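You operate a simulated robot arm through the tools that you are given. There is no shell and no other tool. Be economical: measure what you need, move in short steps, check, and stop when the job is done.

Carry out the task below with a simulated two-armed robot. There is one attempt and no reset: what you move stays moved.

Task
Test the white float at 5 m on the float tester.
Fine: float on the bed; hold the tester while pressing the red button, or it slides away; then dial off, float in the tray marked tested.

Only the result counts: the job must be done as asked and must still hold three seconds after the hand-in. Knocking over, shifting, dropping, spilling or breaking anything else fails it.

Robot
Two 7-joint arms with three-finger grippers on one trunk, on a base that drives. Base frame: it is fixed to the floor where the robot stands at the start and does not move with it; the origin is under the middle of the robot, x ahead of it, y to its left, z up; the surface under the hand at the start is at about z = 0.803. Units: m, rad, N and s.
The left shoulder is at the start at [0.07, 0.146, 1.162], the right one opposite. With the tool pointing down near the work surface each hand reaches from about 0.28 to 0.68 m from the robot's upright axis, wherever it stands, measured 20 degrees to its own side. Places, roughly: bed of the float tester [0.5, -0.2, 0.8]; dial of the float tester [0.5, 0, 0.9]; inside of the tray marked tested [0.4, 0.6, 0.8]; red button of the float tester [0.5, -0.3, 0.8]. Payload 2.2 kg a hand.
The TCP of each hand is the grasp point between the finger pads, 0.028 m short of the fingertips. In the tool frame z runs along the fingers and y along their closing line. The gripper opens to 0.102 m. The gripper's body begins 0.071 m behind the TCP.
Orientation is told as [roll, pitch, yaw] about the base's x, y, z axes, in that order, counted from this pose: with the fingers straight down and closing along the base's y, the tool's x points along the base's -x, its y along +y and its z along -z.

Tools
- The arms move only by the tool send_rows. It takes "left_increments", "right_increments" or both (then of equal length, played together; a hand with none holds still); each is a list of rows, each a list of 2 entries, a list of its own where there are three numbers: the shift along the tool's x, y, z in units of 40 mm (1.0 is 40 mm), then the turn, a rotation vector about the tool's x, y, z in units of 5 degrees (1.0 is 5 degrees). In form: [[[dx, dy, dz], [ax, ay, az]], ...]. A call has 1 to 10 rows; each row shifts and turns the commanded pose from where the row before left it, along the tool's axes as they then stand. "left_gripper" and "right_gripper" are, for a hand that has rows, the closure, from 0 (fully open) to 1 (shut), set as the call begins (left out, the last holds). A call with a number of a shift or a turn outside -1 to 1 is refused whole. Each row takes 0.2 s and may step no farther than 0.05 m and 0.15 rad from the row before; otherwise, or with a gripper value out of range, the whole call is refused. Where a pose cannot be reached the arm comes as near as it can. A force on the tool above 40 N (or 10 N above the force at the start of the call, whichever is more), or a blocked arm, ends the call early, and 0.2 s more pass. The fingers move at their own pace and stop on an object; they squeeze with about 32 N. The grip force told is the motor's: it shows also when the fingers shut on nothing. Time passes only in rows, and 0.2 s behind the last, so rows that do not move let the fingers close. The reply holds the time, the measured pose of the TCP, the force on the tool along the base axes, the opening and the grip force, in the units named above and with some noise, with the torque about the TCP (base axes, N m) and any sound that the robot's microphone picked up.
- Cameras (640 x 400 px; columns grow to the right, rows downward): "scene" is now at [0.1406, 0.0064, 1.392]; the picture's right is [0.06, -1.00, 0.00], its down [-0.55, -0.04, -0.83] and it looks along [0.83, 0.05, -0.56] (base axes); focal length 256 px, centre (320, 200). "left" rides on the left gripper at [0.072, 0.038, -0.086] in its tool frame; the picture's right is [-0.46, 0.89, 0.00], its down [-0.60, -0.32, -0.73] and it looks along [-0.65, -0.34, 0.68] (tool axes); focal length 256 px, centre (320, 200). "right" rides on the right gripper at [0.069, 0.044, -0.086] in its tool frame; the picture's right is [-0.53, 0.85, 0.00], its down [-0.58, -0.36, -0.73] and it looks along [-0.62, -0.39, 0.68] (tool axes); focal length 256 px, centre (320, 200). There is no depth. A picture from a camera that has moved, and an enlarged one, comes with that camera's place and axes in the base frame and with its lens.
- grab_frame(camera): a new picture of that camera. No time passes.
- lift_body(by): slides the trunk up (or, below 0, down) by that many m; the arms and the scene camera ride with it, the base frame stays. It gives what a move gives, with no picture.
- drive_base(legs): drives the robot by 1 to 6 legs, each [ahead, left, turn to the left] in m, m and rad, along the robot's own axes; the way and the turn of a leg run together, so that a leg with both is an arc; at most 1.5 m and 3.142 rad a leg. The arms and the cameras ride along, it lands a little off, and it stops where it bumps. It gives what a move gives.
- aim_head(pan, tilt): turns the head with the scene camera to pan (to the left, within 1.501 rad either way) and tilt (down, from -0.506 to 1.204), counted from straight ahead of the robot. It gives what a move gives.
- inspect(camera, box): a new picture of the part [left, top, right, bottom] of that camera's present view, enlarged. No time passes.
- finish_job(): hands the job in; it is judged then, once.

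Go step by step. Nothing tells you exact positions but the pictures and the camera data: compare them with the known pose of the tool, close in by small moves and look again before you grip or let go. The budget is 120 turns and 88 pictures, counting those below and the enlarged ones. Unless the task says otherwise, let go and move clear before handing in, and close with one line.

The tools are called after "Call:" as name(argument=value, ...) on one line, values as JSON. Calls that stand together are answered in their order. send_rows: Moves the arms, as the interface text tells. Its arguments: {"type":"object","properties":{"left_increments":{"type":"array"},"left_gripper":{"type":"number"},"right_increments":{"type":"array"},"right_gripper":{"type":"number"}},"required":[]} The other tools are called the same way: lift_body (by) slides the trunk up or down; drive_base (legs) drives the base; aim_head (pan, tilt) turns the head that bears the scene camera; grab_frame (camera) takes a picture; inspect (camera, box) takes an enlarged picture of a part of a camera's view; finish_job () hands the job in.

At the start:

```text
clock: 0.0
left_ee_pos: [0.5031, 0.1606, 1.2051]
left_ee_rot: [-0.002, 0.0, -0.002]
left_ft_force: [-0.1, 0.7, 0.0]
left_torque: [-0.03, 0.02, 0.03]
left_opening: 0.1018
left_finger_force: 0.0
right_ee_pos: [0.4931, -0.2434, 1.1495]
right_ee_rot: [-0.002, -0.002, 0.0]
right_ft_force: [-0.7, 0.5, 0.3]
right_torque: [-0.03, -0.01, 0.0]
right_opening: 0.1018
right_finger_force: 0.1
trunk travel left (down, up): [-0.7, 0.24]
robot x, y, heading: [0.0034, -0.0006, -0.002]
head pan, tilt: [0.065, 0.59]
```

scene: 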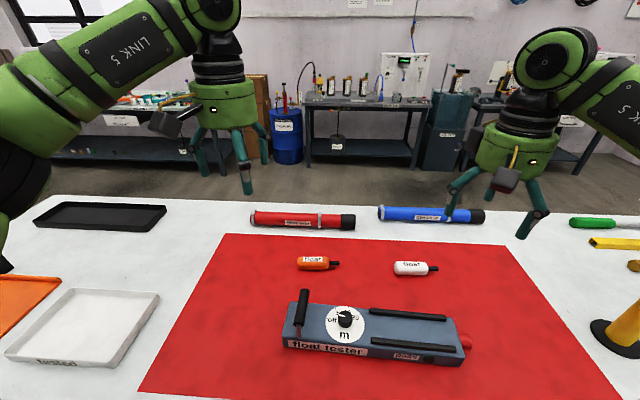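
right: 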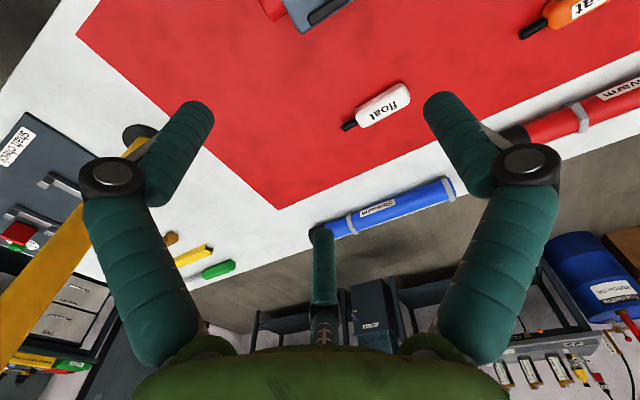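
left: 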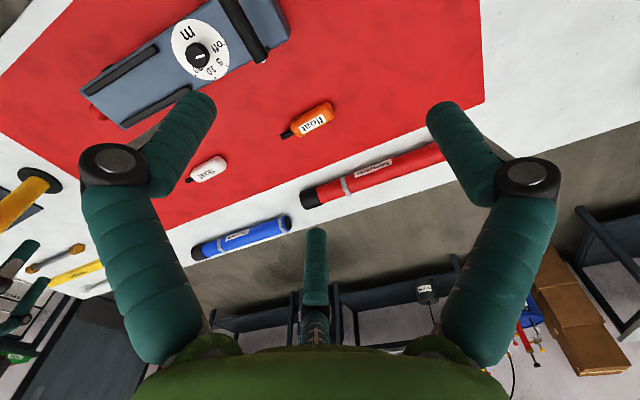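

I see the tester with its dial, handle at the left, bed rails and red button at the right end; the white float lies behind it. I first look closer at the tester and the floats.

Call:
inspect(camera="scene", box=[270, 240, 490, 378])

Call:
inspect(camera="left", box=[60, 0, 320, 162])

```text
2.90 times, centred on (380, 309) of scene
camera zoom: at [0.1406, 0.0064, 1.392], right [0.06, -1.0, 0.0], down [-0.55, -0.04, -0.83], along [0.83, 0.05, -0.56], focal length 743 px, centre (146, -116)
```

zoom: 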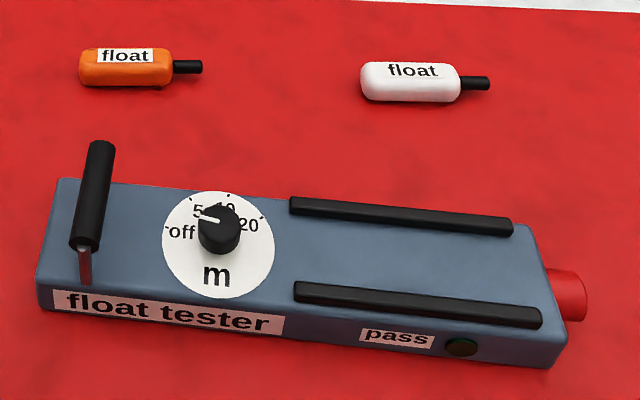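

```text
2.46 times, centred on (190, 81) of left
camera zoom: at [0.4293, 0.1982, 1.2913], right [0.46, 0.89, 0.0], down [0.6, -0.32, 0.73], along [0.65, -0.34, -0.68], focal length 630 px, centre (640, 493)
```

zoom: 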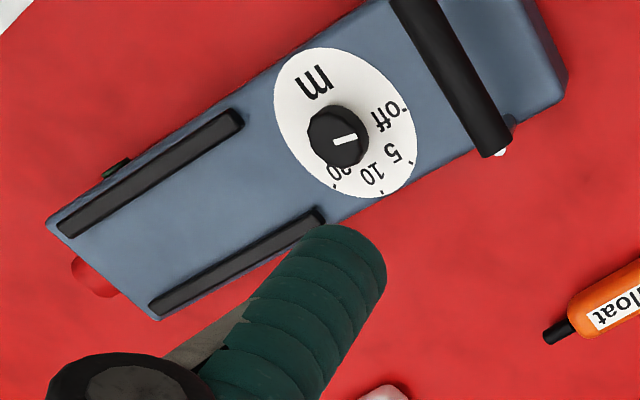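

The knob is about [0.463, -0.028, 0.87], the handle bar about [0.47, 0.063, 0.89] along x, the button about [0.45, -0.29, 0.825] facing -y, and the white float about [0.655, -0.225]. I zoom in on the dial and the bed, and on the float from the right wrist.

Call:
inspect(camera="scene", box=[320, 300, 376, 345])

Call:
inspect(camera="right", box=[320, 60, 448, 140])

Call:
inspect(camera="scene", box=[360, 300, 480, 375])

Call:
inspect(camera="scene", box=[0, 250, 200, 400])

```text
8.89 times, centred on (348, 322) of scene
camera zoom: at [0.1406, 0.0064, 1.392], right [0.06, -1.0, 0.0], down [-0.55, -0.04, -0.83], along [0.83, 0.05, -0.56], focal length 2278 px, centre (71, -889)
```

zoom: 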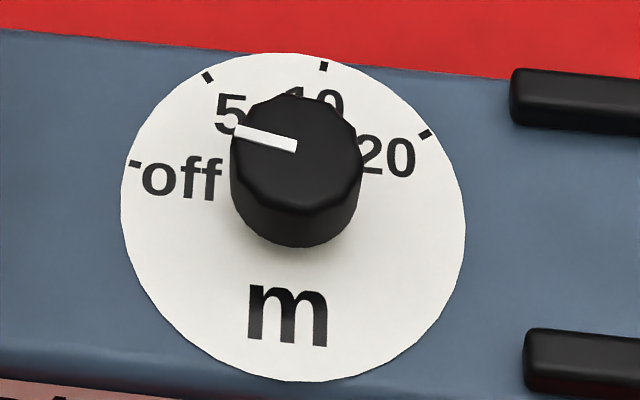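

```text
5.00 times, centred on (384, 100) of right
camera zoom: at [0.4234, -0.1988, 1.236], right [0.53, 0.85, 0.0], down [0.58, -0.36, 0.73], along [0.62, -0.39, -0.68], focal length 1280 px, centre (0, 700)
```

zoom: 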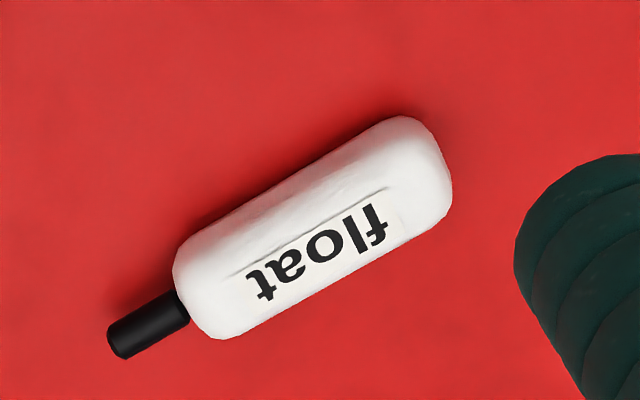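

```text
5.33 times, centred on (420, 338) of scene
camera zoom: at [0.1406, 0.0064, 1.392], right [0.06, -1.0, 0.0], down [-0.55, -0.04, -0.83], along [0.83, 0.05, -0.56], focal length 1367 px, centre (-213, -533)
```

zoom: 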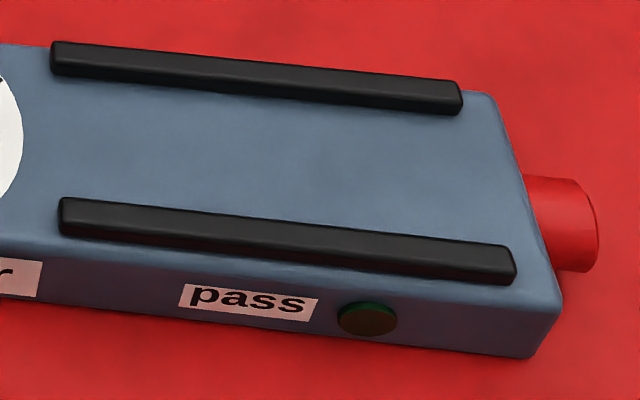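

```text
2.67 times, centred on (100, 325) of scene
camera zoom: at [0.1406, 0.0064, 1.392], right [0.06, -1.0, 0.0], down [-0.55, -0.04, -0.83], along [0.83, 0.05, -0.56], focal length 683 px, centre (907, -133)
```

zoom: 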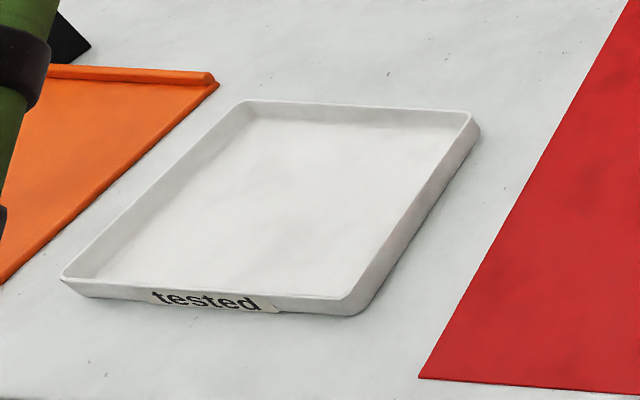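

The dial now points at "off" (about 160° on the plate, "5" is about 40° clockwise from it); the knob is about 32 mm wide. Before driving a little ahead for reach, I tilt the head down to see the table's edge.

Call:
aim_head(pan=-0.1, tilt=1.1)

Call:
grab_frame(camera="scene")

```text
clock: 0.9
left_ee_pos: [0.5018, 0.1611, 1.204]
left_ee_rot: [-0.001, 0.0, -0.001]
left_ft_force: [-0.8, -1.4, 0.2]
left_torque: [-0.02, 0.02, -0.01]
left_opening: 0.1018
left_finger_force: 0.1
right_ee_pos: [0.4941, -0.2434, 1.1505]
right_ee_rot: [0.0, 0.001, 0.0]
right_ft_force: [-0.2, -0.8, 0.2]
right_torque: [-0.05, 0.01, -0.02]
right_opening: 0.1018
right_finger_force: 0.0
trunk travel left (down, up): [-0.7, 0.24]
robot x, y, heading: [0.001, 0.002, -0.0]
head pan, tilt: [-0.099, 1.1]
```

```text
78 pictures are left
camera scene: at [0.115, -0.0055, 1.3524], right [-0.1, -1.0, 0.0], down [-0.89, 0.09, -0.45], along [0.45, -0.05, -0.89], focal length 256 px, centre (320, 200)
```

scene: 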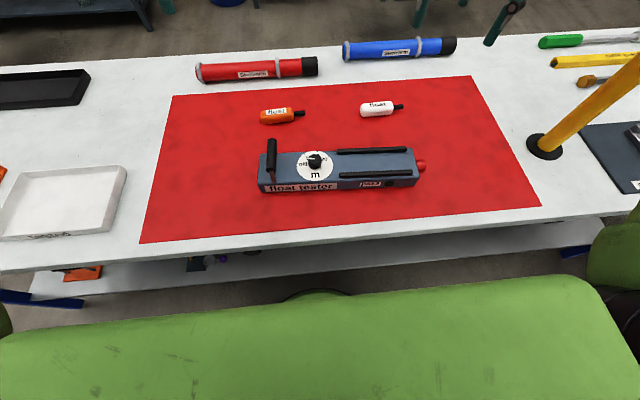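

The table's edge is at x ≈ 0.29 with a small gap left; 4 cm ahead should be safe and enough for the float.

Call:
drive_base(legs=[[0.04, 0, 0]])

Call:
inspect(camera="scene", box=[240, 85, 440, 210])

```text
clock: 1.9
left_ee_pos: [0.5398, 0.1612, 1.2024]
left_ee_rot: [-0.001, 0.005, 0.001]
left_ft_force: [1.8, 0.5, -0.5]
left_torque: [0.02, 0.04, 0.04]
left_opening: 0.102
left_finger_force: 0.1
right_ee_pos: [0.5306, -0.2432, 1.1467]
right_ee_rot: [0.0, 0.004, 0.001]
right_ft_force: [0.5, 0.3, -0.2]
right_torque: [-0.03, 0.09, -0.03]
right_opening: 0.1021
right_finger_force: 0.1
trunk travel left (down, up): [-0.7, 0.24]
robot x, y, heading: [0.03, -0.0005, 0.003]
head pan, tilt: [-0.099, 1.1]
stopped in leg 1: the robot was blocked; the commanded pose is now the measured one
```

```text
3.20 times, centred on (340, 148) of scene
camera zoom: at [0.1534, -0.0056, 1.3518], right [-0.1, -0.99, 0.0], down [-0.89, 0.09, -0.45], along [0.45, -0.05, -0.89], focal length 820 px, centre (256, 368)
```

zoom: 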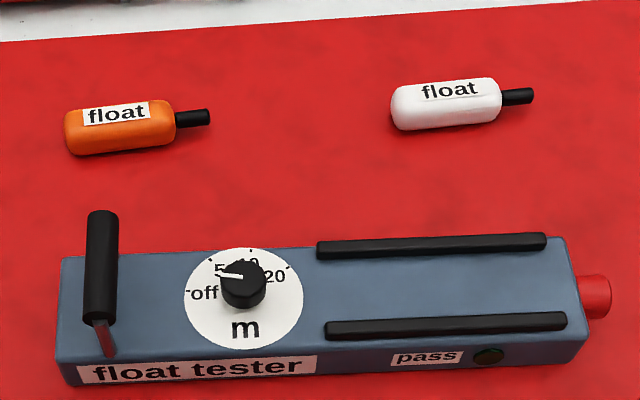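

The base met the table's edge after about 3.5 cm; the float is now taken at [0.660, -0.226, 0.82], lying along y. I turn the right hand 90° so that it closes along x.

Call:
send_rows(right_increments=[[[0, 0, 0], [0, 0, 1]], [[0, 0, 0], [0, 0, 1]], [[0, 0, 0], [0, 0, 1]], [[0, 0, 0], [0, 0, 1]], [[0, 0, 0], [0, 0, 1]], [[0, 0, 0], [0, 0, 1]], [[0, 0, 0], [0, 0, 1]], [[0, 0, 0], [0, 0, 1]], [[0, 0, 0], [0, 0, 1]]])

Call:
send_rows(right_increments=[[[0, 0, 0], [0, 0, 1]], [[0, 0, 0], [0, 0, 1]], [[0, 0, 0], [0, 0, 1]], [[0, 0, 0], [0, 0, 1]], [[0, 0, 0], [0, 0, 1]], [[0, 0, 0], [0, 0, 1]], [[0, 0, 0], [0, 0, 1]], [[0, 0, 0], [0, 0, 1]], [[0, 0, 0], [0, 0, 1]]])

```text
clock: 4.0
left_ee_pos: [0.5344, 0.161, 1.2051]
left_ee_rot: [-0.002, -0.001, -0.002]
left_ft_force: [0.1, -0.2, 0.1]
left_torque: [-0.01, 0.0, 0.04]
left_opening: 0.102
left_finger_force: 0.2
right_ee_pos: [0.5259, -0.2437, 1.1498]
right_ee_rot: [0.001, 0.001, -0.786]
right_ft_force: [0.2, -0.8, 0.2]
right_torque: [-0.01, 0.01, 0.02]
right_opening: 0.1018
right_finger_force: 0.0
trunk travel left (down, up): [-0.7, 0.24]
robot x, y, heading: [0.0348, 0.0018, -0.001]
head pan, tilt: [-0.099, 1.1]
```

```text
clock: 6.0
left_ee_pos: [0.5359, 0.1593, 1.2058]
left_ee_rot: [-0.001, -0.001, 0.001]
left_ft_force: [0.5, -0.1, -0.4]
left_torque: [0.01, 0.0, -0.03]
left_opening: 0.1019
left_finger_force: 0.1
right_ee_pos: [0.527, -0.2436, 1.1496]
right_ee_rot: [0.001, 0.003, -1.572]
right_ft_force: [1.1, -0.3, 0.5]
right_torque: [0.03, 0.01, 0.0]
right_opening: 0.102
right_finger_force: 0.1
trunk travel left (down, up): [-0.7, 0.24]
robot x, y, heading: [0.0312, 0.0032, 0.003]
head pan, tilt: [-0.099, 1.1]
```

The hand now closes along x. I bring it above the float.

Call:
send_rows(right_increments=[[[0.075, 0.555, 0.8], [0, 0, 0]], [[0.075, 0.555, 0.8], [0, 0, 0]], [[0.075, 0.555, 0.8], [0, 0, 0]], [[0.075, 0.555, 0.8], [0, 0, 0]], [[0.075, 0.555, 0.8], [0, 0, 0]], [[0.075, 0.555, 0.8], [0, 0, 0]]])

Call:
grab_frame(camera="right")

Call:
grab_frame(camera="scene")

```text
clock: 7.3
left_ee_pos: [0.537, 0.1613, 1.2041]
left_ee_rot: [-0.002, 0.0, 0.001]
left_ft_force: [0.5, 0.6, -0.4]
left_torque: [-0.01, 0.05, 0.02]
left_opening: 0.1019
left_finger_force: 0.0
right_ee_pos: [0.661, -0.2255, 0.9557]
right_ee_rot: [0.0, 0.001, -1.571]
right_ft_force: [0.5, -0.1, 0.3]
right_torque: [-0.01, 0.04, -0.01]
right_opening: 0.1018
right_finger_force: 0.0
trunk travel left (down, up): [-0.7, 0.24]
robot x, y, heading: [0.0348, -0.0, -0.002]
head pan, tilt: [-0.099, 1.1]
```

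```text
76 pictures are left
camera right: at [0.7032, -0.1567, 1.042], right [0.85, -0.53, 0.0], down [-0.36, -0.58, 0.73], along [-0.39, -0.62, -0.68], focal length 256 px, centre (320, 200)
```

right: 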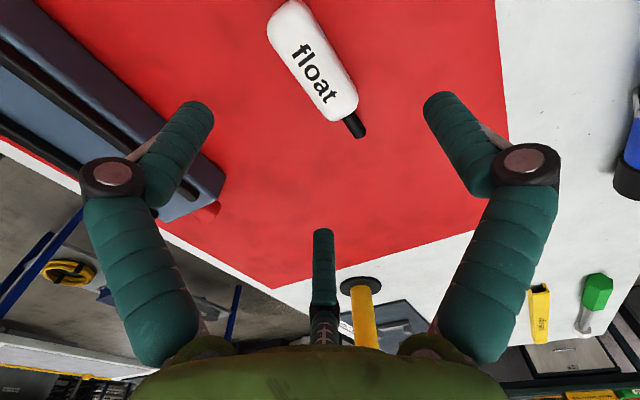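

```text
75 pictures are left
camera scene: at [0.1498, -0.0049, 1.3523], right [-0.1, -0.99, 0.0], down [-0.89, 0.09, -0.45], along [0.45, -0.05, -0.89], focal length 256 px, centre (320, 200)
```

scene: 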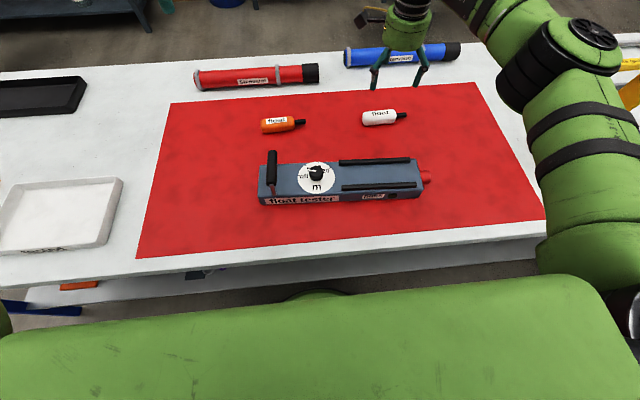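

The hand is above the float (now taken at [0.658, -0.224]); I also note the fingers look like three at 120°, so I bias the hand slightly toward -x for clearance and lower it in steps.

Call:
send_rows(right_increments=[[[0, -0.17, 0.7], [0, 0, 0]], [[0, 0, 0.7], [0, 0, 0]], [[0, 0, 0.5], [0, 0, 0]]])

Call:
inspect(camera="scene", box=[330, 60, 480, 154])

Call:
grab_frame(camera="right")

```text
clock: 8.2
left_ee_pos: [0.5354, 0.1607, 1.2061]
left_ee_rot: [-0.001, 0.0, -0.001]
left_ft_force: [-0.3, -0.5, -0.4]
left_torque: [-0.02, 0.0, -0.01]
left_opening: 0.1023
left_finger_force: 0.1
right_ee_pos: [0.6545, -0.2267, 0.8795]
right_ee_rot: [0.0, -0.001, -1.57]
right_ft_force: [0.4, -0.6, -0.2]
right_torque: [-0.01, -0.04, -0.02]
right_opening: 0.102
right_finger_force: 0.0
trunk travel left (down, up): [-0.7, 0.24]
robot x, y, heading: [0.0334, -0.0012, 0.006]
head pan, tilt: [-0.099, 1.1]
```

```text
4.26 times, centred on (405, 107) of scene
camera zoom: at [0.1484, -0.0056, 1.3524], right [-0.1, -0.99, 0.0], down [-0.89, 0.09, -0.45], along [0.45, -0.05, -0.89], focal length 1090 px, centre (-42, 596)
```

zoom: 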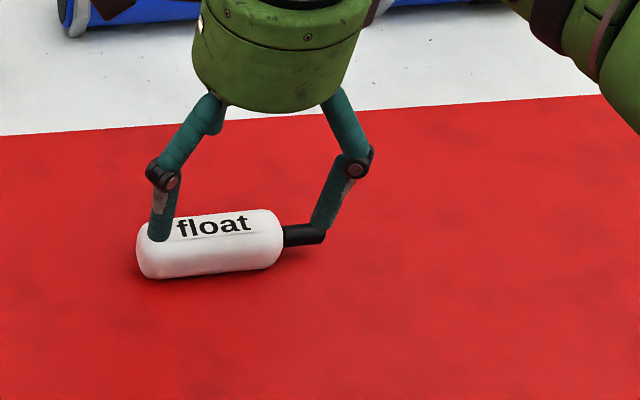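

```text
73 pictures are left
camera right: at [0.697, -0.156, 0.9661], right [0.85, -0.53, 0.0], down [-0.37, -0.58, 0.73], along [-0.39, -0.62, -0.68], focal length 256 px, centre (320, 200)
```

right: 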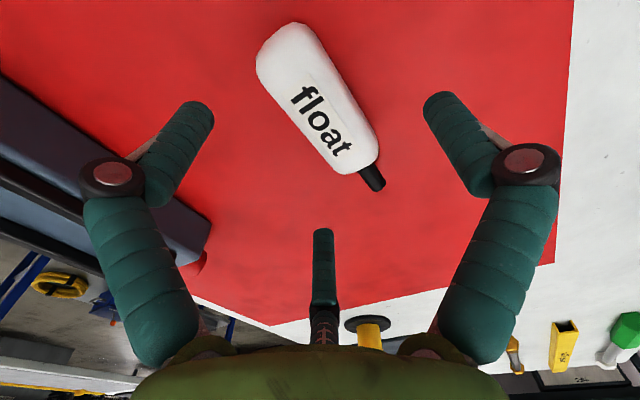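

Finger tips are near but clear of the float's near side. I shift 6 mm toward -x, go down to grip height and look.

Call:
send_rows(right_increments=[[[0, -0.18, 0], [0, 0, 0]], [[0, 0, 0.45], [0, 0, 0]], [[0, 0, 0.43], [0, 0, 0]]])

Call:
inspect(camera="scene", box=[330, 60, 480, 154])

```text
clock: 8.9
left_ee_pos: [0.5349, 0.1612, 1.2052]
left_ee_rot: [0.0, -0.001, 0.001]
left_ft_force: [0.2, 0.2, 0.1]
left_torque: [-0.02, -0.01, -0.01]
left_opening: 0.1021
left_finger_force: 0.0
right_ee_pos: [0.645, -0.2243, 0.8463]
right_ee_rot: [-0.001, 0.0, -1.571]
right_ft_force: [-0.8, 0.0, 0.2]
right_torque: [0.0, -0.02, -0.01]
right_opening: 0.1021
right_finger_force: 0.0
trunk travel left (down, up): [-0.7, 0.24]
robot x, y, heading: [0.0364, -0.0012, 0.004]
head pan, tilt: [-0.099, 1.1]
```

```text
4.26 times, centred on (405, 107) of scene
camera zoom: at [0.1487, -0.0056, 1.3523], right [-0.1, -0.99, 0.0], down [-0.89, 0.09, -0.45], along [0.45, -0.05, -0.89], focal length 1090 px, centre (-42, 596)
```

zoom: 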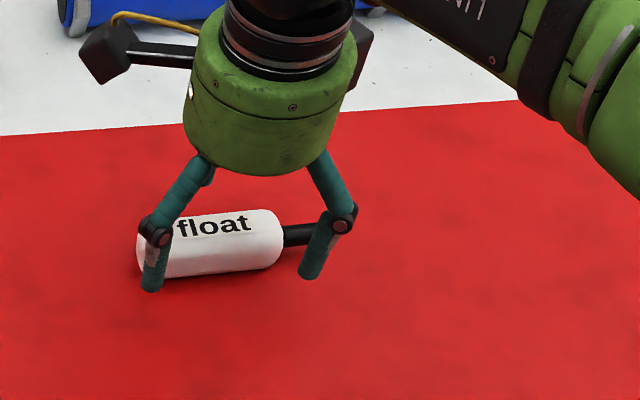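

The fingers straddle the float at tip height about 0.818. I close.

Call:
send_rows(right_increments=[[[0, 0, 0], [0, 0, 0]], [[0, 0, 0], [0, 0, 0]], [[0, 0, 0], [0, 0, 0]], [[0, 0, 0], [0, 0, 0]]], right_gripper=1)

Call:
inspect(camera="scene", box=[330, 60, 480, 154])

Call:
grab_frame(camera="right")

```text
clock: 9.9
left_ee_pos: [0.5361, 0.1605, 1.2056]
left_ee_rot: [-0.002, -0.001, -0.001]
left_ft_force: [-0.1, 0.2, -0.4]
left_torque: [0.01, 0.02, 0.02]
left_opening: 0.1021
left_finger_force: 0.0
right_ee_pos: [0.6445, -0.225, 0.8468]
right_ee_rot: [0.004, 0.001, -1.572]
right_ft_force: [1.1, -0.2, 4.3]
right_torque: [-0.15, -0.03, 0.08]
right_opening: 0.0508
right_finger_force: 31.6
trunk travel left (down, up): [-0.7, 0.24]
robot x, y, heading: [0.0378, -0.002, -0.005]
head pan, tilt: [-0.099, 1.1]
```

```text
4.26 times, centred on (405, 107) of scene
camera zoom: at [0.1479, -0.0053, 1.3524], right [-0.1, -0.99, 0.0], down [-0.89, 0.09, -0.45], along [0.45, -0.05, -0.89], focal length 1090 px, centre (-42, 596)
```

zoom: 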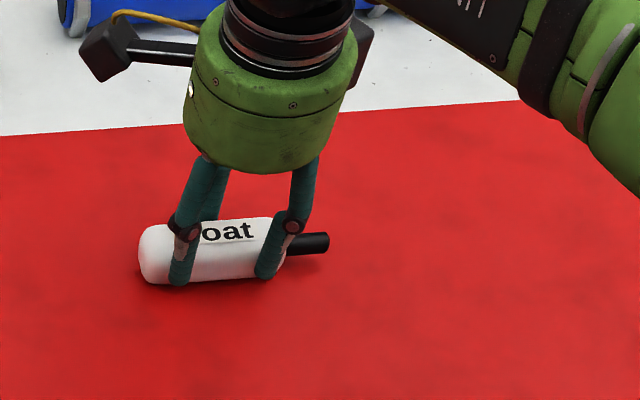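

```text
70 pictures are left
camera right: at [0.6879, -0.1551, 0.9344], right [0.85, -0.53, 0.0], down [-0.37, -0.58, 0.73], along [-0.39, -0.62, -0.68], focal length 256 px, centre (320, 200)
```

right: 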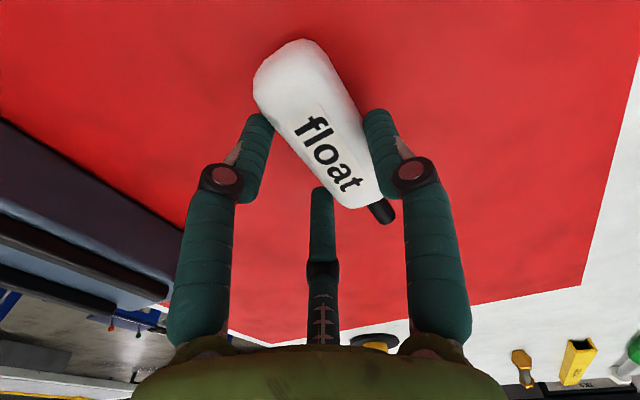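

The three-jaw grip holds the float (opening 0.051). I lift it, then carry it over the bed (centre taken at [0.4575, -0.17], tester turned about -3.2°).

Call:
send_rows(right_increments=[[[0, 0, -0.6], [0, 0, 0]], [[0, 0, -0.9], [0, 0, 0]], [[0, 0, -1], [0, 0, 0]]])

Call:
send_rows(right_increments=[[[0.23, -0.81, 0], [0, 0, 0]], [[0.23, -0.81, 0], [0, 0, 0]], [[0.23, -0.81, 0], [0, 0, 0]], [[0.23, -0.81, 0], [0, 0, 0]], [[0.23, -0.81, 0], [0, 0, 0]], [[0.23, -0.81, 0], [0, 0, 0.64]], [[0, 0, 0], [0, 0, 0]]])

Call:
inspect(camera="scene", box=[240, 110, 440, 235])

Call:
grab_frame(camera="right")

```text
clock: 10.8
left_ee_pos: [0.5357, 0.1614, 1.2048]
left_ee_rot: [-0.001, -0.001, 0.001]
left_ft_force: [1.0, -0.4, -0.1]
left_torque: [-0.03, -0.03, -0.01]
left_opening: 0.102
left_finger_force: 0.1
right_ee_pos: [0.6435, -0.2247, 0.947]
right_ee_rot: [0.001, 0.0, -1.571]
right_ft_force: [0.8, 0.4, -0.4]
right_torque: [-0.03, 0.03, 0.02]
right_opening: 0.0507
right_finger_force: 32.2
trunk travel left (down, up): [-0.7, 0.24]
robot x, y, heading: [0.032, 0.0013, 0.003]
head pan, tilt: [-0.099, 1.1]
```

```text
clock: 12.3
left_ee_pos: [0.5347, 0.1592, 1.2059]
left_ee_rot: [0.0, 0.001, 0.001]
left_ft_force: [0.6, 0.1, 0.9]
left_torque: [-0.01, -0.01, -0.03]
left_opening: 0.1021
left_finger_force: 0.1
right_ee_pos: [0.451, -0.1713, 0.947]
right_ee_rot: [0.002, 0.0, -1.628]
right_ft_force: [0.7, 0.4, -0.7]
right_torque: [-0.01, 0.04, 0.02]
right_opening: 0.0507
right_finger_force: 32.2
trunk travel left (down, up): [-0.7, 0.24]
robot x, y, heading: [0.0368, 0.0036, -0.002]
head pan, tilt: [-0.099, 1.1]
```

```text
3.20 times, centred on (340, 172) of scene
camera zoom: at [0.1488, -0.0057, 1.3523], right [-0.1, -0.99, 0.0], down [-0.89, 0.09, -0.45], along [0.45, -0.05, -0.89], focal length 820 px, centre (256, 288)
```

zoom: 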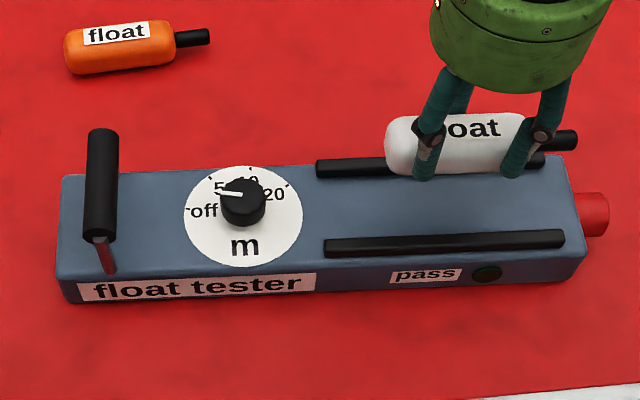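

```text
68 pictures are left
camera right: at [0.4979, -0.1038, 1.0333], right [0.81, -0.58, 0.0], down [-0.4, -0.56, 0.73], along [-0.42, -0.59, -0.68], focal length 256 px, centre (320, 200)
```

right: 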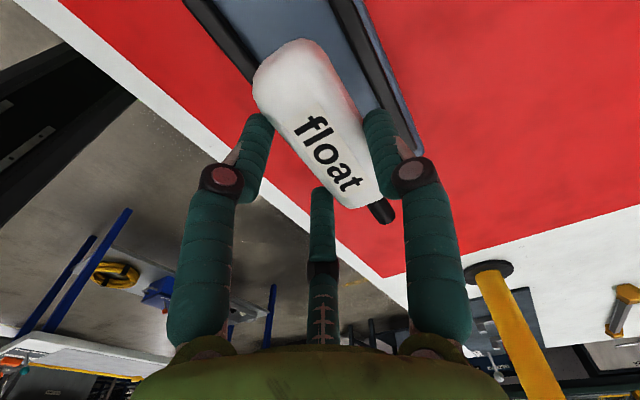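

The float hangs over the bed, its centre taken at [0.458, -0.169], right on the bed's midline. I lower it near the bed and check.

Call:
send_rows(right_increments=[[[0, 0, 0.65], [0, 0, 0]], [[0, 0, 0.6], [0, 0, 0]], [[0, 0, 0], [0, 0, 0]]])

Call:
inspect(camera="scene", box=[330, 140, 440, 209])

Call:
inspect(camera="right", box=[160, 0, 480, 200])

```text
clock: 13.2
left_ee_pos: [0.535, 0.1597, 1.2061]
left_ee_rot: [-0.002, 0.0, 0.001]
left_ft_force: [0.0, 0.5, -0.3]
left_torque: [-0.01, -0.01, 0.03]
left_opening: 0.1018
left_finger_force: 0.1
right_ee_pos: [0.4507, -0.1693, 0.8964]
right_ee_rot: [0.001, 0.001, -1.626]
right_ft_force: [-0.2, 0.8, -1.2]
right_torque: [0.01, 0.0, 0.03]
right_opening: 0.0507
right_finger_force: 32.1
trunk travel left (down, up): [-0.7, 0.24]
robot x, y, heading: [0.0324, -0.0018, -0.003]
head pan, tilt: [-0.099, 1.1]
```

```text
5.80 times, centred on (385, 174) of scene
camera zoom: at [0.1481, -0.0055, 1.3524], right [-0.1, -0.99, 0.0], down [-0.89, 0.09, -0.45], along [0.45, -0.05, -0.89], focal length 1486 px, centre (-57, 348)
```

zoom: 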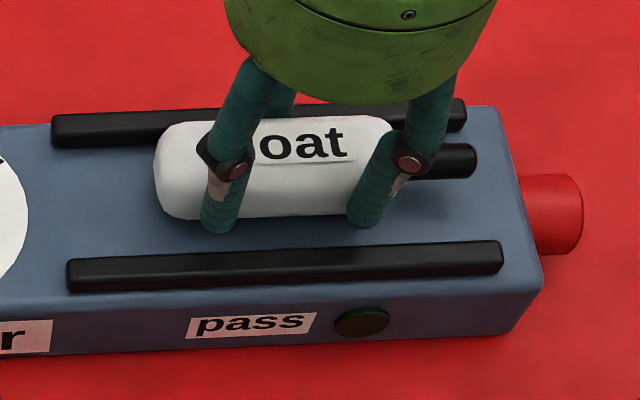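

```text
2.00 times, centred on (320, 100) of right
camera zoom: at [0.4973, -0.1023, 0.9822], right [0.81, -0.58, 0.0], down [-0.4, -0.56, 0.73], along [-0.42, -0.59, -0.68], focal length 512 px, centre (320, 400)
```

zoom: 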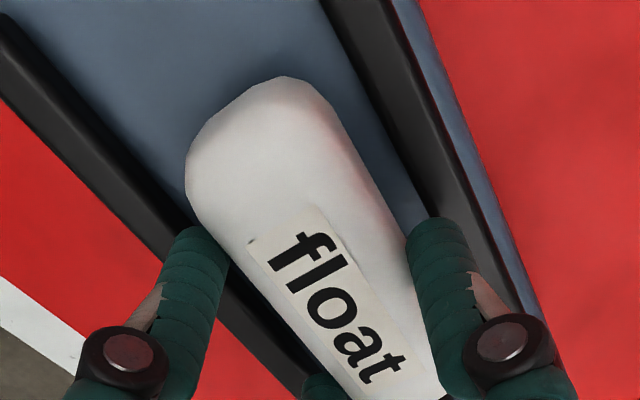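

Well aligned between the rails, about 8 mm above the bed. I lower in small steps and watch the force.

Call:
send_rows(right_increments=[[[0, 0, 0.12], [0, 0, 0]], [[0, 0, 0], [0, 0, 0]]])

Call:
send_rows(right_increments=[[[0, 0, 0.06], [0, 0, 0]], [[0, 0, 0], [0, 0, 0]]])

```text
clock: 13.8
left_ee_pos: [0.534, 0.1619, 1.2057]
left_ee_rot: [-0.002, -0.001, 0.0]
left_ft_force: [1.1, 0.1, 0.2]
left_torque: [0.01, 0.0, 0.0]
left_opening: 0.1019
left_finger_force: 0.0
right_ee_pos: [0.4503, -0.17, 0.8928]
right_ee_rot: [0.006, -0.001, -1.628]
right_ft_force: [0.0, -2.8, 11.5]
right_torque: [-0.29, 0.01, 0.02]
right_opening: 0.0509
right_finger_force: 31.3
trunk travel left (down, up): [-0.7, 0.24]
robot x, y, heading: [0.0364, -0.0002, -0.002]
head pan, tilt: [-0.099, 1.1]
```

```text
clock: 14.3
left_ee_pos: [0.533, 0.1599, 1.2065]
left_ee_rot: [-0.002, -0.004, -0.001]
left_ft_force: [-0.2, 0.4, -0.1]
left_torque: [0.0, 0.0, 0.01]
left_opening: 0.1019
left_finger_force: 0.0
right_ee_pos: [0.4504, -0.1696, 0.8909]
right_ee_rot: [0.008, 0.0, -1.628]
right_ft_force: [2.8, -3.7, 27.3]
right_torque: [-0.09, -0.29, 0.01]
right_opening: 0.051
right_finger_force: 31.7
trunk travel left (down, up): [-0.7, 0.24]
robot x, y, heading: [0.0338, 0.0022, 0.002]
head pan, tilt: [-0.099, 1.1]
```

The float rests on the bed (force up). I ease up a bit and open.

Call:
send_rows(right_increments=[[[0, 0, -0.06], [0, 0, 0]], [[0, 0, 0], [0, 0, 0]]])

Call:
send_rows(right_increments=[[[0, 0, 0], [0, 0, 0]], [[0, 0, 0], [0, 0, 0]], [[0, 0, 0], [0, 0, 0]]], right_gripper=0)

Call:
inspect(camera="scene", box=[330, 140, 440, 209])

```text
clock: 14.9
left_ee_pos: [0.5351, 0.1609, 1.2057]
left_ee_rot: [-0.002, -0.002, -0.002]
left_ft_force: [0.1, 0.1, -0.4]
left_torque: [0.0, 0.01, -0.04]
left_opening: 0.1019
left_finger_force: 0.1
right_ee_pos: [0.4508, -0.1688, 0.8922]
right_ee_rot: [0.002, 0.001, -1.627]
right_ft_force: [4.8, 0.4, 11.6]
right_torque: [0.31, -0.41, -0.06]
right_opening: 0.0509
right_finger_force: 32.0
trunk travel left (down, up): [-0.7, 0.24]
robot x, y, heading: [0.0312, 0.0005, 0.0]
head pan, tilt: [-0.099, 1.1]
```

```text
clock: 15.8
left_ee_pos: [0.5363, 0.1604, 1.2059]
left_ee_rot: [0.0, -0.002, -0.001]
left_ft_force: [0.9, 0.2, -0.1]
left_torque: [-0.03, -0.02, 0.01]
left_opening: 0.1024
left_finger_force: 0.0
right_ee_pos: [0.4506, -0.1705, 0.8899]
right_ee_rot: [-0.001, 0.0, -1.627]
right_ft_force: [0.1, -0.1, 0.0]
right_torque: [-0.02, -0.03, 0.01]
right_opening: 0.1019
right_finger_force: 0.0
trunk travel left (down, up): [-0.7, 0.24]
robot x, y, heading: [0.0291, 0.0012, 0.006]
head pan, tilt: [-0.099, 1.1]
```

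```text
5.80 times, centred on (385, 174) of scene
camera zoom: at [0.1485, -0.0058, 1.3523], right [-0.1, -0.99, 0.0], down [-0.89, 0.09, -0.45], along [0.45, -0.05, -0.89], focal length 1486 px, centre (-57, 348)
```

zoom: 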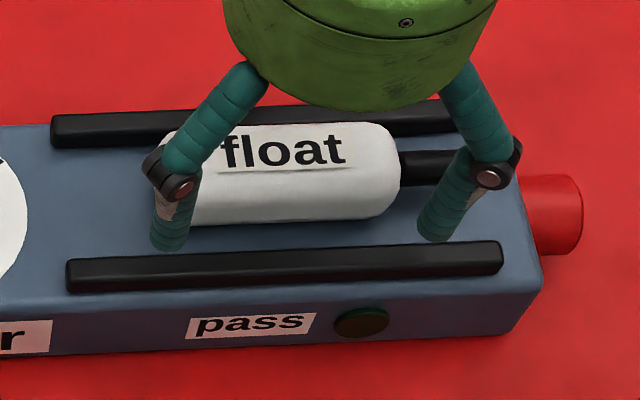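

The float stays on the bed. I raise the right hand and park it to the right, closed, while the left hand comes over the dial with its jaws partly closed.

Call:
send_rows(right_increments=[[[0, 0, -0.6], [0, 0, 0]], [[0, 0, -1], [0, 0, 0]], [[0, 0, -1], [0, 0, 0]], [[-0.6, 0, -0.5], [0, 0, 0]], [[-1, 0, 0], [0, 0, 0]], [[-1, 0, 0], [0, 0, 0]], [[-1, 0, 0], [0, 0, 0]], [[-1, 0, 0], [0, 0, 0]], [[-1, 0, 0], [0, 0, 0]]])

Call:
send_rows(left_increments=[[[0.25, -0.68, 0.7], [0, 0, 0]], [[0.25, -0.68, 0.7], [0, 0, 0]], [[0.25, -0.68, 0.7], [0, 0, 0]], [[0.25, -0.68, 0.7], [0, 0, 0]], [[0.25, -0.68, 0.7], [0, 0, 0]], [[0.25, -0.68, 0.7], [0, 0, 0]], [[0.25, -0.68, 0.7], [0, 0, 0]], [[0, 0, 0.7], [0, 0, 0]], [[0, 0, 0], [0, 0, 0]]], left_gripper=0.4)

Call:
grab_frame(camera="left")

Call:
grab_frame(camera="scene")

```text
clock: 17.8
left_ee_pos: [0.5351, 0.1605, 1.2056]
left_ee_rot: [0.0, -0.002, -0.001]
left_ft_force: [0.4, 0.6, 0.6]
left_torque: [0.0, 0.01, -0.04]
left_opening: 0.1019
left_finger_force: 0.0
right_ee_pos: [0.4384, -0.3941, 1.0155]
right_ee_rot: [0.0, 0.001, -1.623]
right_ft_force: [-0.6, -0.2, -0.2]
right_torque: [0.01, 0.01, 0.0]
right_opening: 0.1019
right_finger_force: 0.1
trunk travel left (down, up): [-0.7, 0.24]
robot x, y, heading: [0.0344, -0.0014, 0.002]
head pan, tilt: [-0.099, 1.1]
```

```text
clock: 19.8
left_ee_pos: [0.4678, -0.0309, 0.9815]
left_ee_rot: [0.0, -0.001, 0.001]
left_ft_force: [0.0, 0.5, 0.0]
left_torque: [0.01, -0.02, 0.01]
left_opening: 0.0615
left_finger_force: 0.1
right_ee_pos: [0.4388, -0.3919, 1.016]
right_ee_rot: [0.001, -0.001, -1.626]
right_ft_force: [0.7, -0.6, -0.2]
right_torque: [0.02, -0.02, -0.04]
right_opening: 0.102
right_finger_force: 0.0
trunk travel left (down, up): [-0.7, 0.24]
robot x, y, heading: [0.0345, -0.0007, -0.001]
head pan, tilt: [-0.099, 1.1]
```

```text
64 pictures are left
camera left: at [0.3935, 0.0069, 1.0689], right [0.46, 0.89, 0.0], down [0.6, -0.32, 0.73], along [0.65, -0.34, -0.68], focal length 256 px, centre (320, 200)
```

left: 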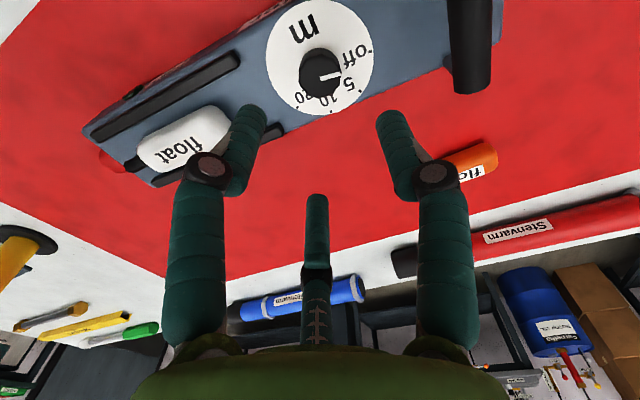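

```text
63 pictures are left
camera scene: at [0.148, -0.0057, 1.3524], right [-0.1, -0.99, 0.0], down [-0.89, 0.09, -0.45], along [0.45, -0.05, -0.89], focal length 256 px, centre (320, 200)
```

scene: 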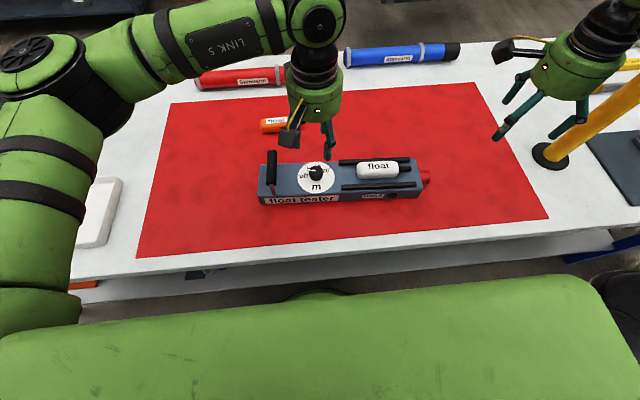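

I refine the knob's position with an enlarged left-wrist view.

Call:
inspect(camera="left", box=[256, 0, 384, 120])

Call:
inspect(camera="scene", box=[250, 120, 390, 210])

```text
3.33 times, centred on (320, 60) of left
camera zoom: at [0.3935, 0.0069, 1.0689], right [0.46, 0.89, 0.0], down [0.6, -0.32, 0.73], along [0.65, -0.34, -0.68], focal length 853 px, centre (320, 667)
```

zoom: 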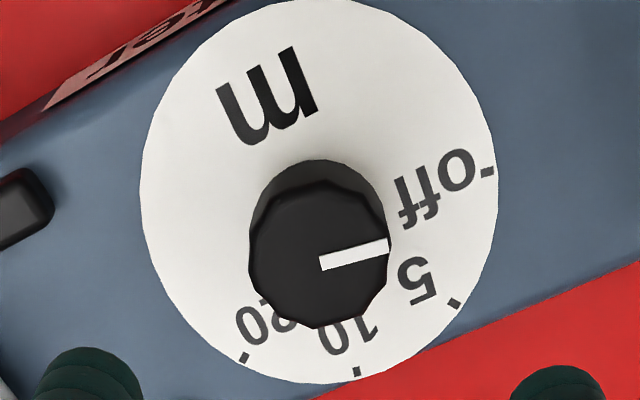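

```text
4.44 times, centred on (320, 165) of scene
camera zoom: at [0.148, -0.0057, 1.3524], right [-0.1, -0.99, 0.0], down [-0.89, 0.09, -0.45], along [0.45, -0.05, -0.89], focal length 1139 px, centre (320, 356)
```

zoom: 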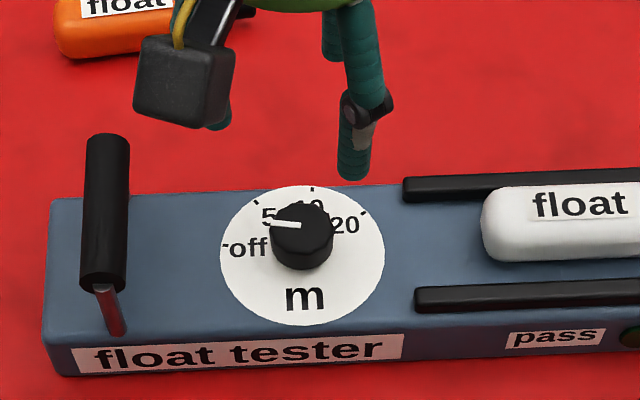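

Knob axis taken at [0.464, -0.030]. I lower the left hand over it.

Call:
send_rows(left_increments=[[[0.095, 0.02, 0.6], [0, 0, 0]], [[0, 0, 0.8], [0, 0, 0]], [[0, 0, 0.6], [0, 0, 0]], [[0, 0, 0.3], [0, 0, 0]], [[0, 0, 0.15], [0, 0, 0]], [[0, 0, 0], [0, 0, 0]]])

Call:
inspect(camera="left", box=[192, 40, 448, 240])

Call:
inspect(camera="scene", box=[250, 120, 390, 210])

```text
clock: 21.1
left_ee_pos: [0.4612, -0.0279, 0.8829]
left_ee_rot: [-0.001, 0.0, -0.001]
left_ft_force: [0.2, 0.3, 0.5]
left_torque: [0.01, 0.02, 0.0]
left_opening: 0.0615
left_finger_force: 0.0
right_ee_pos: [0.4393, -0.3934, 1.0152]
right_ee_rot: [0.003, 0.0, -1.626]
right_ft_force: [-0.5, 0.5, 0.1]
right_torque: [0.0, 0.0, -0.02]
right_opening: 0.1018
right_finger_force: 0.0
trunk travel left (down, up): [-0.7, 0.24]
robot x, y, heading: [0.0318, 0.0021, 0.001]
head pan, tilt: [-0.099, 1.1]
```

```text
2.00 times, centred on (320, 140) of left
camera zoom: at [0.3889, 0.0089, 0.9692], right [0.46, 0.89, 0.0], down [0.6, -0.32, 0.73], along [0.65, -0.34, -0.68], focal length 512 px, centre (320, 320)
```

zoom: 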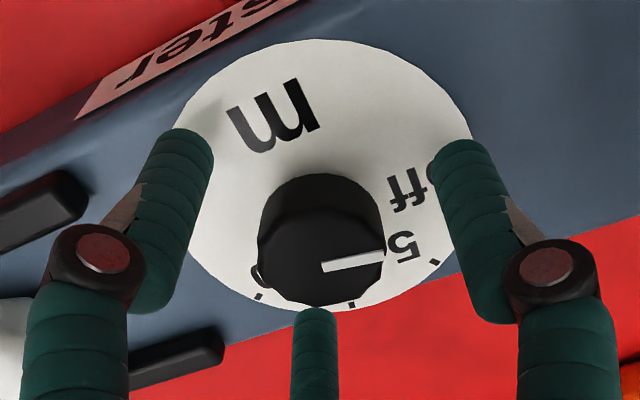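

```text
4.44 times, centred on (320, 165) of scene
camera zoom: at [0.1483, -0.0056, 1.3524], right [-0.1, -0.99, 0.0], down [-0.89, 0.09, -0.45], along [0.45, -0.05, -0.89], focal length 1139 px, centre (320, 356)
```

zoom: 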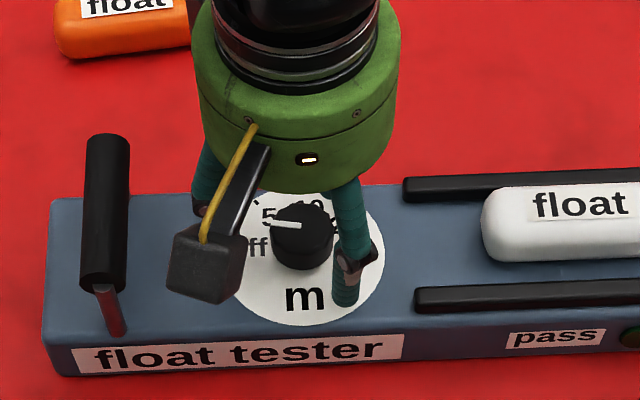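

Knob sits at [0.4637, -0.0296] by this view; the hand is within 2 mm. I nudge and close on the knob.

Call:
send_rows(left_increments=[[[-0.04, -0.035, 0], [0, 0, 0]], [[0, 0, 0], [0, 0, 0]]])

Call:
send_rows(left_increments=[[[0, 0, 0], [0, 0, 0]], [[0, 0, 0], [0, 0, 0]], [[0, 0, 0], [0, 0, 0]]], left_gripper=1)

Call:
inspect(camera="left", box=[192, 40, 448, 240])

```text
clock: 21.8
left_ee_pos: [0.4639, -0.0305, 0.8843]
left_ee_rot: [-0.002, 0.001, 0.0]
left_ft_force: [-0.2, -0.7, 0.9]
left_torque: [-0.01, 0.01, -0.03]
left_opening: 0.0611
left_finger_force: 0.1
right_ee_pos: [0.4386, -0.3928, 1.0148]
right_ee_rot: [0.001, 0.0, -1.627]
right_ft_force: [0.0, 0.4, -0.1]
right_torque: [-0.02, 0.03, 0.0]
right_opening: 0.1019
right_finger_force: 0.0
trunk travel left (down, up): [-0.7, 0.24]
robot x, y, heading: [0.0303, 0.003, -0.001]
head pan, tilt: [-0.099, 1.1]
```

```text
clock: 22.6
left_ee_pos: [0.4633, -0.0296, 0.8839]
left_ee_rot: [-0.002, -0.002, -0.001]
left_ft_force: [2.3, 2.6, 4.9]
left_torque: [0.28, 0.07, -0.05]
left_opening: 0.0309
left_finger_force: 32.0
right_ee_pos: [0.4387, -0.3924, 1.0159]
right_ee_rot: [0.002, 0.001, -1.629]
right_ft_force: [-0.3, -0.3, -0.5]
right_torque: [0.01, -0.01, 0.03]
right_opening: 0.1018
right_finger_force: 0.0
trunk travel left (down, up): [-0.7, 0.24]
robot x, y, heading: [0.0329, -0.0024, -0.003]
head pan, tilt: [-0.099, 1.1]
```

```text
2.00 times, centred on (320, 140) of left
camera zoom: at [0.3902, 0.0078, 0.97], right [0.46, 0.89, 0.0], down [0.6, -0.32, 0.73], along [0.65, -0.34, -0.68], focal length 512 px, centre (320, 320)
```

zoom: 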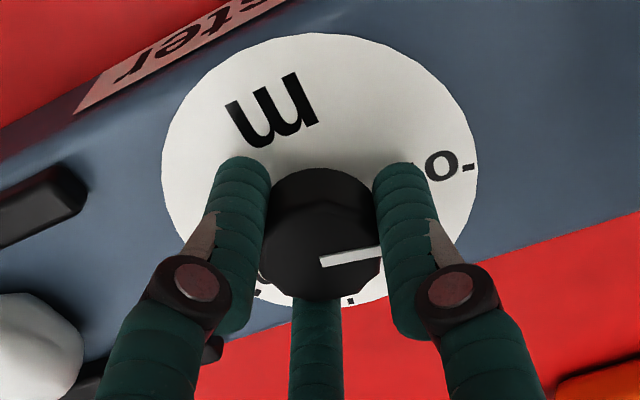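

The knob is held. Tick spacing works out at about 46°, so I turn clockwise 45° and look.

Call:
send_rows(left_increments=[[[0, 0, 0], [0, 0, 1]], [[0, 0, 0], [0, 0, 1]], [[0, 0, 0], [0, 0, 1]], [[0, 0, 0], [0, 0, 1]], [[0, 0, 0], [0, 0, 1]], [[0, 0, 0], [0, 0, 1]], [[0, 0, 0], [0, 0, 1]], [[0, 0, 0], [0, 0, 1]], [[0, 0, 0], [0, 0, 1]], [[0, 0, 0], [0, 0, 0]]])

Call:
grab_frame(camera="left")

Call:
inspect(camera="scene", box=[240, 110, 440, 235])

```text
clock: 24.8
left_ee_pos: [0.4624, -0.0299, 0.8832]
left_ee_rot: [0.0, -0.002, -0.789]
left_ft_force: [-0.2, 1.5, 0.3]
left_torque: [-0.17, -0.03, -0.02]
left_opening: 0.0306
left_finger_force: 32.2
right_ee_pos: [0.4383, -0.3926, 1.0159]
right_ee_rot: [0.0, 0.0, -1.626]
right_ft_force: [0.8, 0.8, 0.4]
right_torque: [0.02, -0.01, 0.04]
right_opening: 0.1018
right_finger_force: 0.2
trunk travel left (down, up): [-0.7, 0.24]
robot x, y, heading: [0.0337, 0.0011, 0.004]
head pan, tilt: [-0.099, 1.1]
```

```text
57 pictures are left
camera left: at [0.4384, 0.0474, 0.97], right [0.96, 0.3, 0.0], down [0.2, -0.65, 0.73], along [0.22, -0.7, -0.68], focal length 256 px, centre (320, 200)
```

left: 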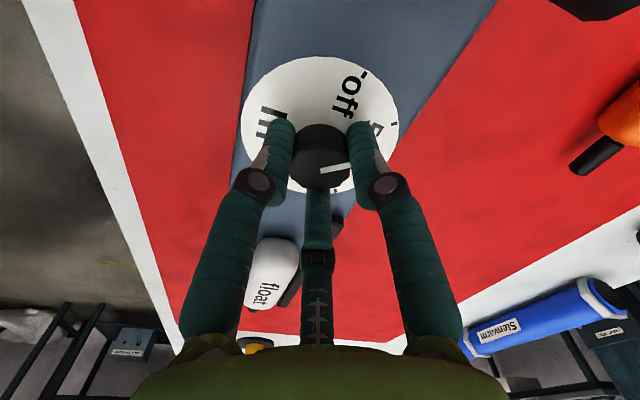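

```text
3.20 times, centred on (340, 172) of scene
camera zoom: at [0.1482, -0.0051, 1.3523], right [-0.1, -0.99, 0.0], down [-0.89, 0.09, -0.45], along [0.45, -0.05, -0.89], focal length 820 px, centre (256, 288)
```

zoom: 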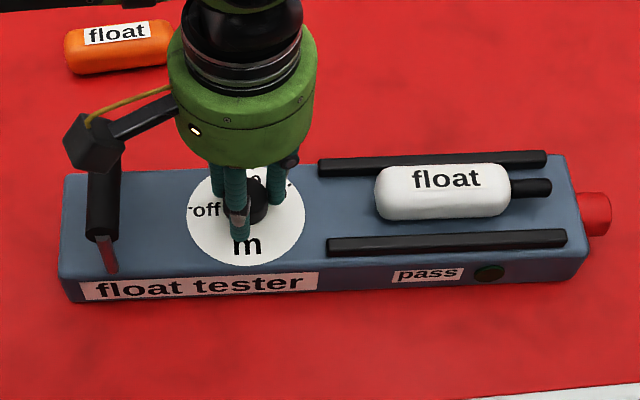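

The knob followed 45° and the tester stayed put. I open to the partial width, raise the hand and check the pointer.

Call:
send_rows(left_increments=[[[0, 0, 0], [0, 0, 0]], [[0, 0, 0], [0, 0, 0]], [[0, 0, -0.3], [0, 0, 0]], [[0, 0, -0.9], [0, 0, 0]], [[0, 0, -1], [0, 0, 0]], [[0, 0, -1], [0, 0, 0]]], left_gripper=0.4)

Call:
inspect(camera="left", box=[256, 0, 384, 120])

Call:
inspect(camera="scene", box=[250, 130, 390, 220])

```text
clock: 26.1
left_ee_pos: [0.4619, -0.0307, 1.0097]
left_ee_rot: [0.0, -0.002, -0.784]
left_ft_force: [0.1, 0.0, -0.2]
left_torque: [0.02, 0.0, 0.01]
left_opening: 0.0614
left_finger_force: 0.1
right_ee_pos: [0.4384, -0.3921, 1.0155]
right_ee_rot: [0.001, 0.001, -1.627]
right_ft_force: [-0.1, 0.3, -0.7]
right_torque: [0.01, -0.02, -0.02]
right_opening: 0.1019
right_finger_force: 0.1
trunk travel left (down, up): [-0.7, 0.24]
robot x, y, heading: [0.0369, -0.0002, -0.001]
head pan, tilt: [-0.099, 1.1]
```

```text
3.33 times, centred on (320, 60) of left
camera zoom: at [0.4371, 0.0464, 1.0971], right [0.95, 0.3, 0.0], down [0.2, -0.65, 0.73], along [0.22, -0.7, -0.68], focal length 853 px, centre (320, 667)
```

zoom: 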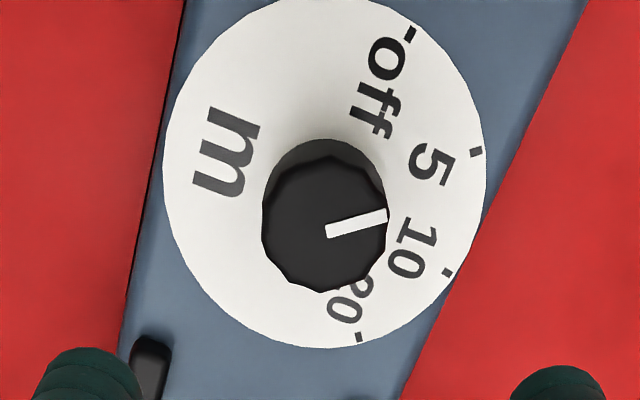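

```text
4.44 times, centred on (320, 175) of scene
camera zoom: at [0.1477, -0.0058, 1.3524], right [-0.1, -0.99, 0.0], down [-0.89, 0.09, -0.45], along [0.45, -0.05, -0.89], focal length 1139 px, centre (320, 311)
```

zoom: 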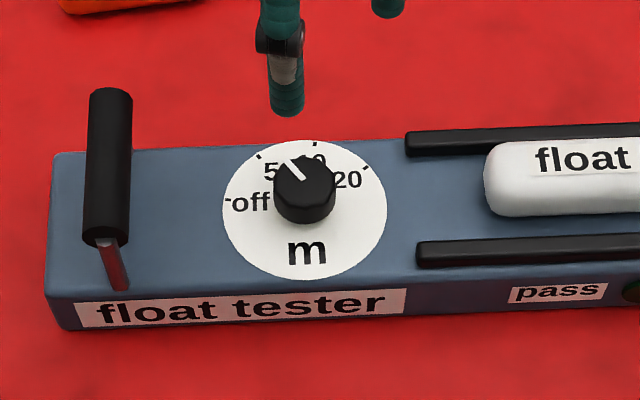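

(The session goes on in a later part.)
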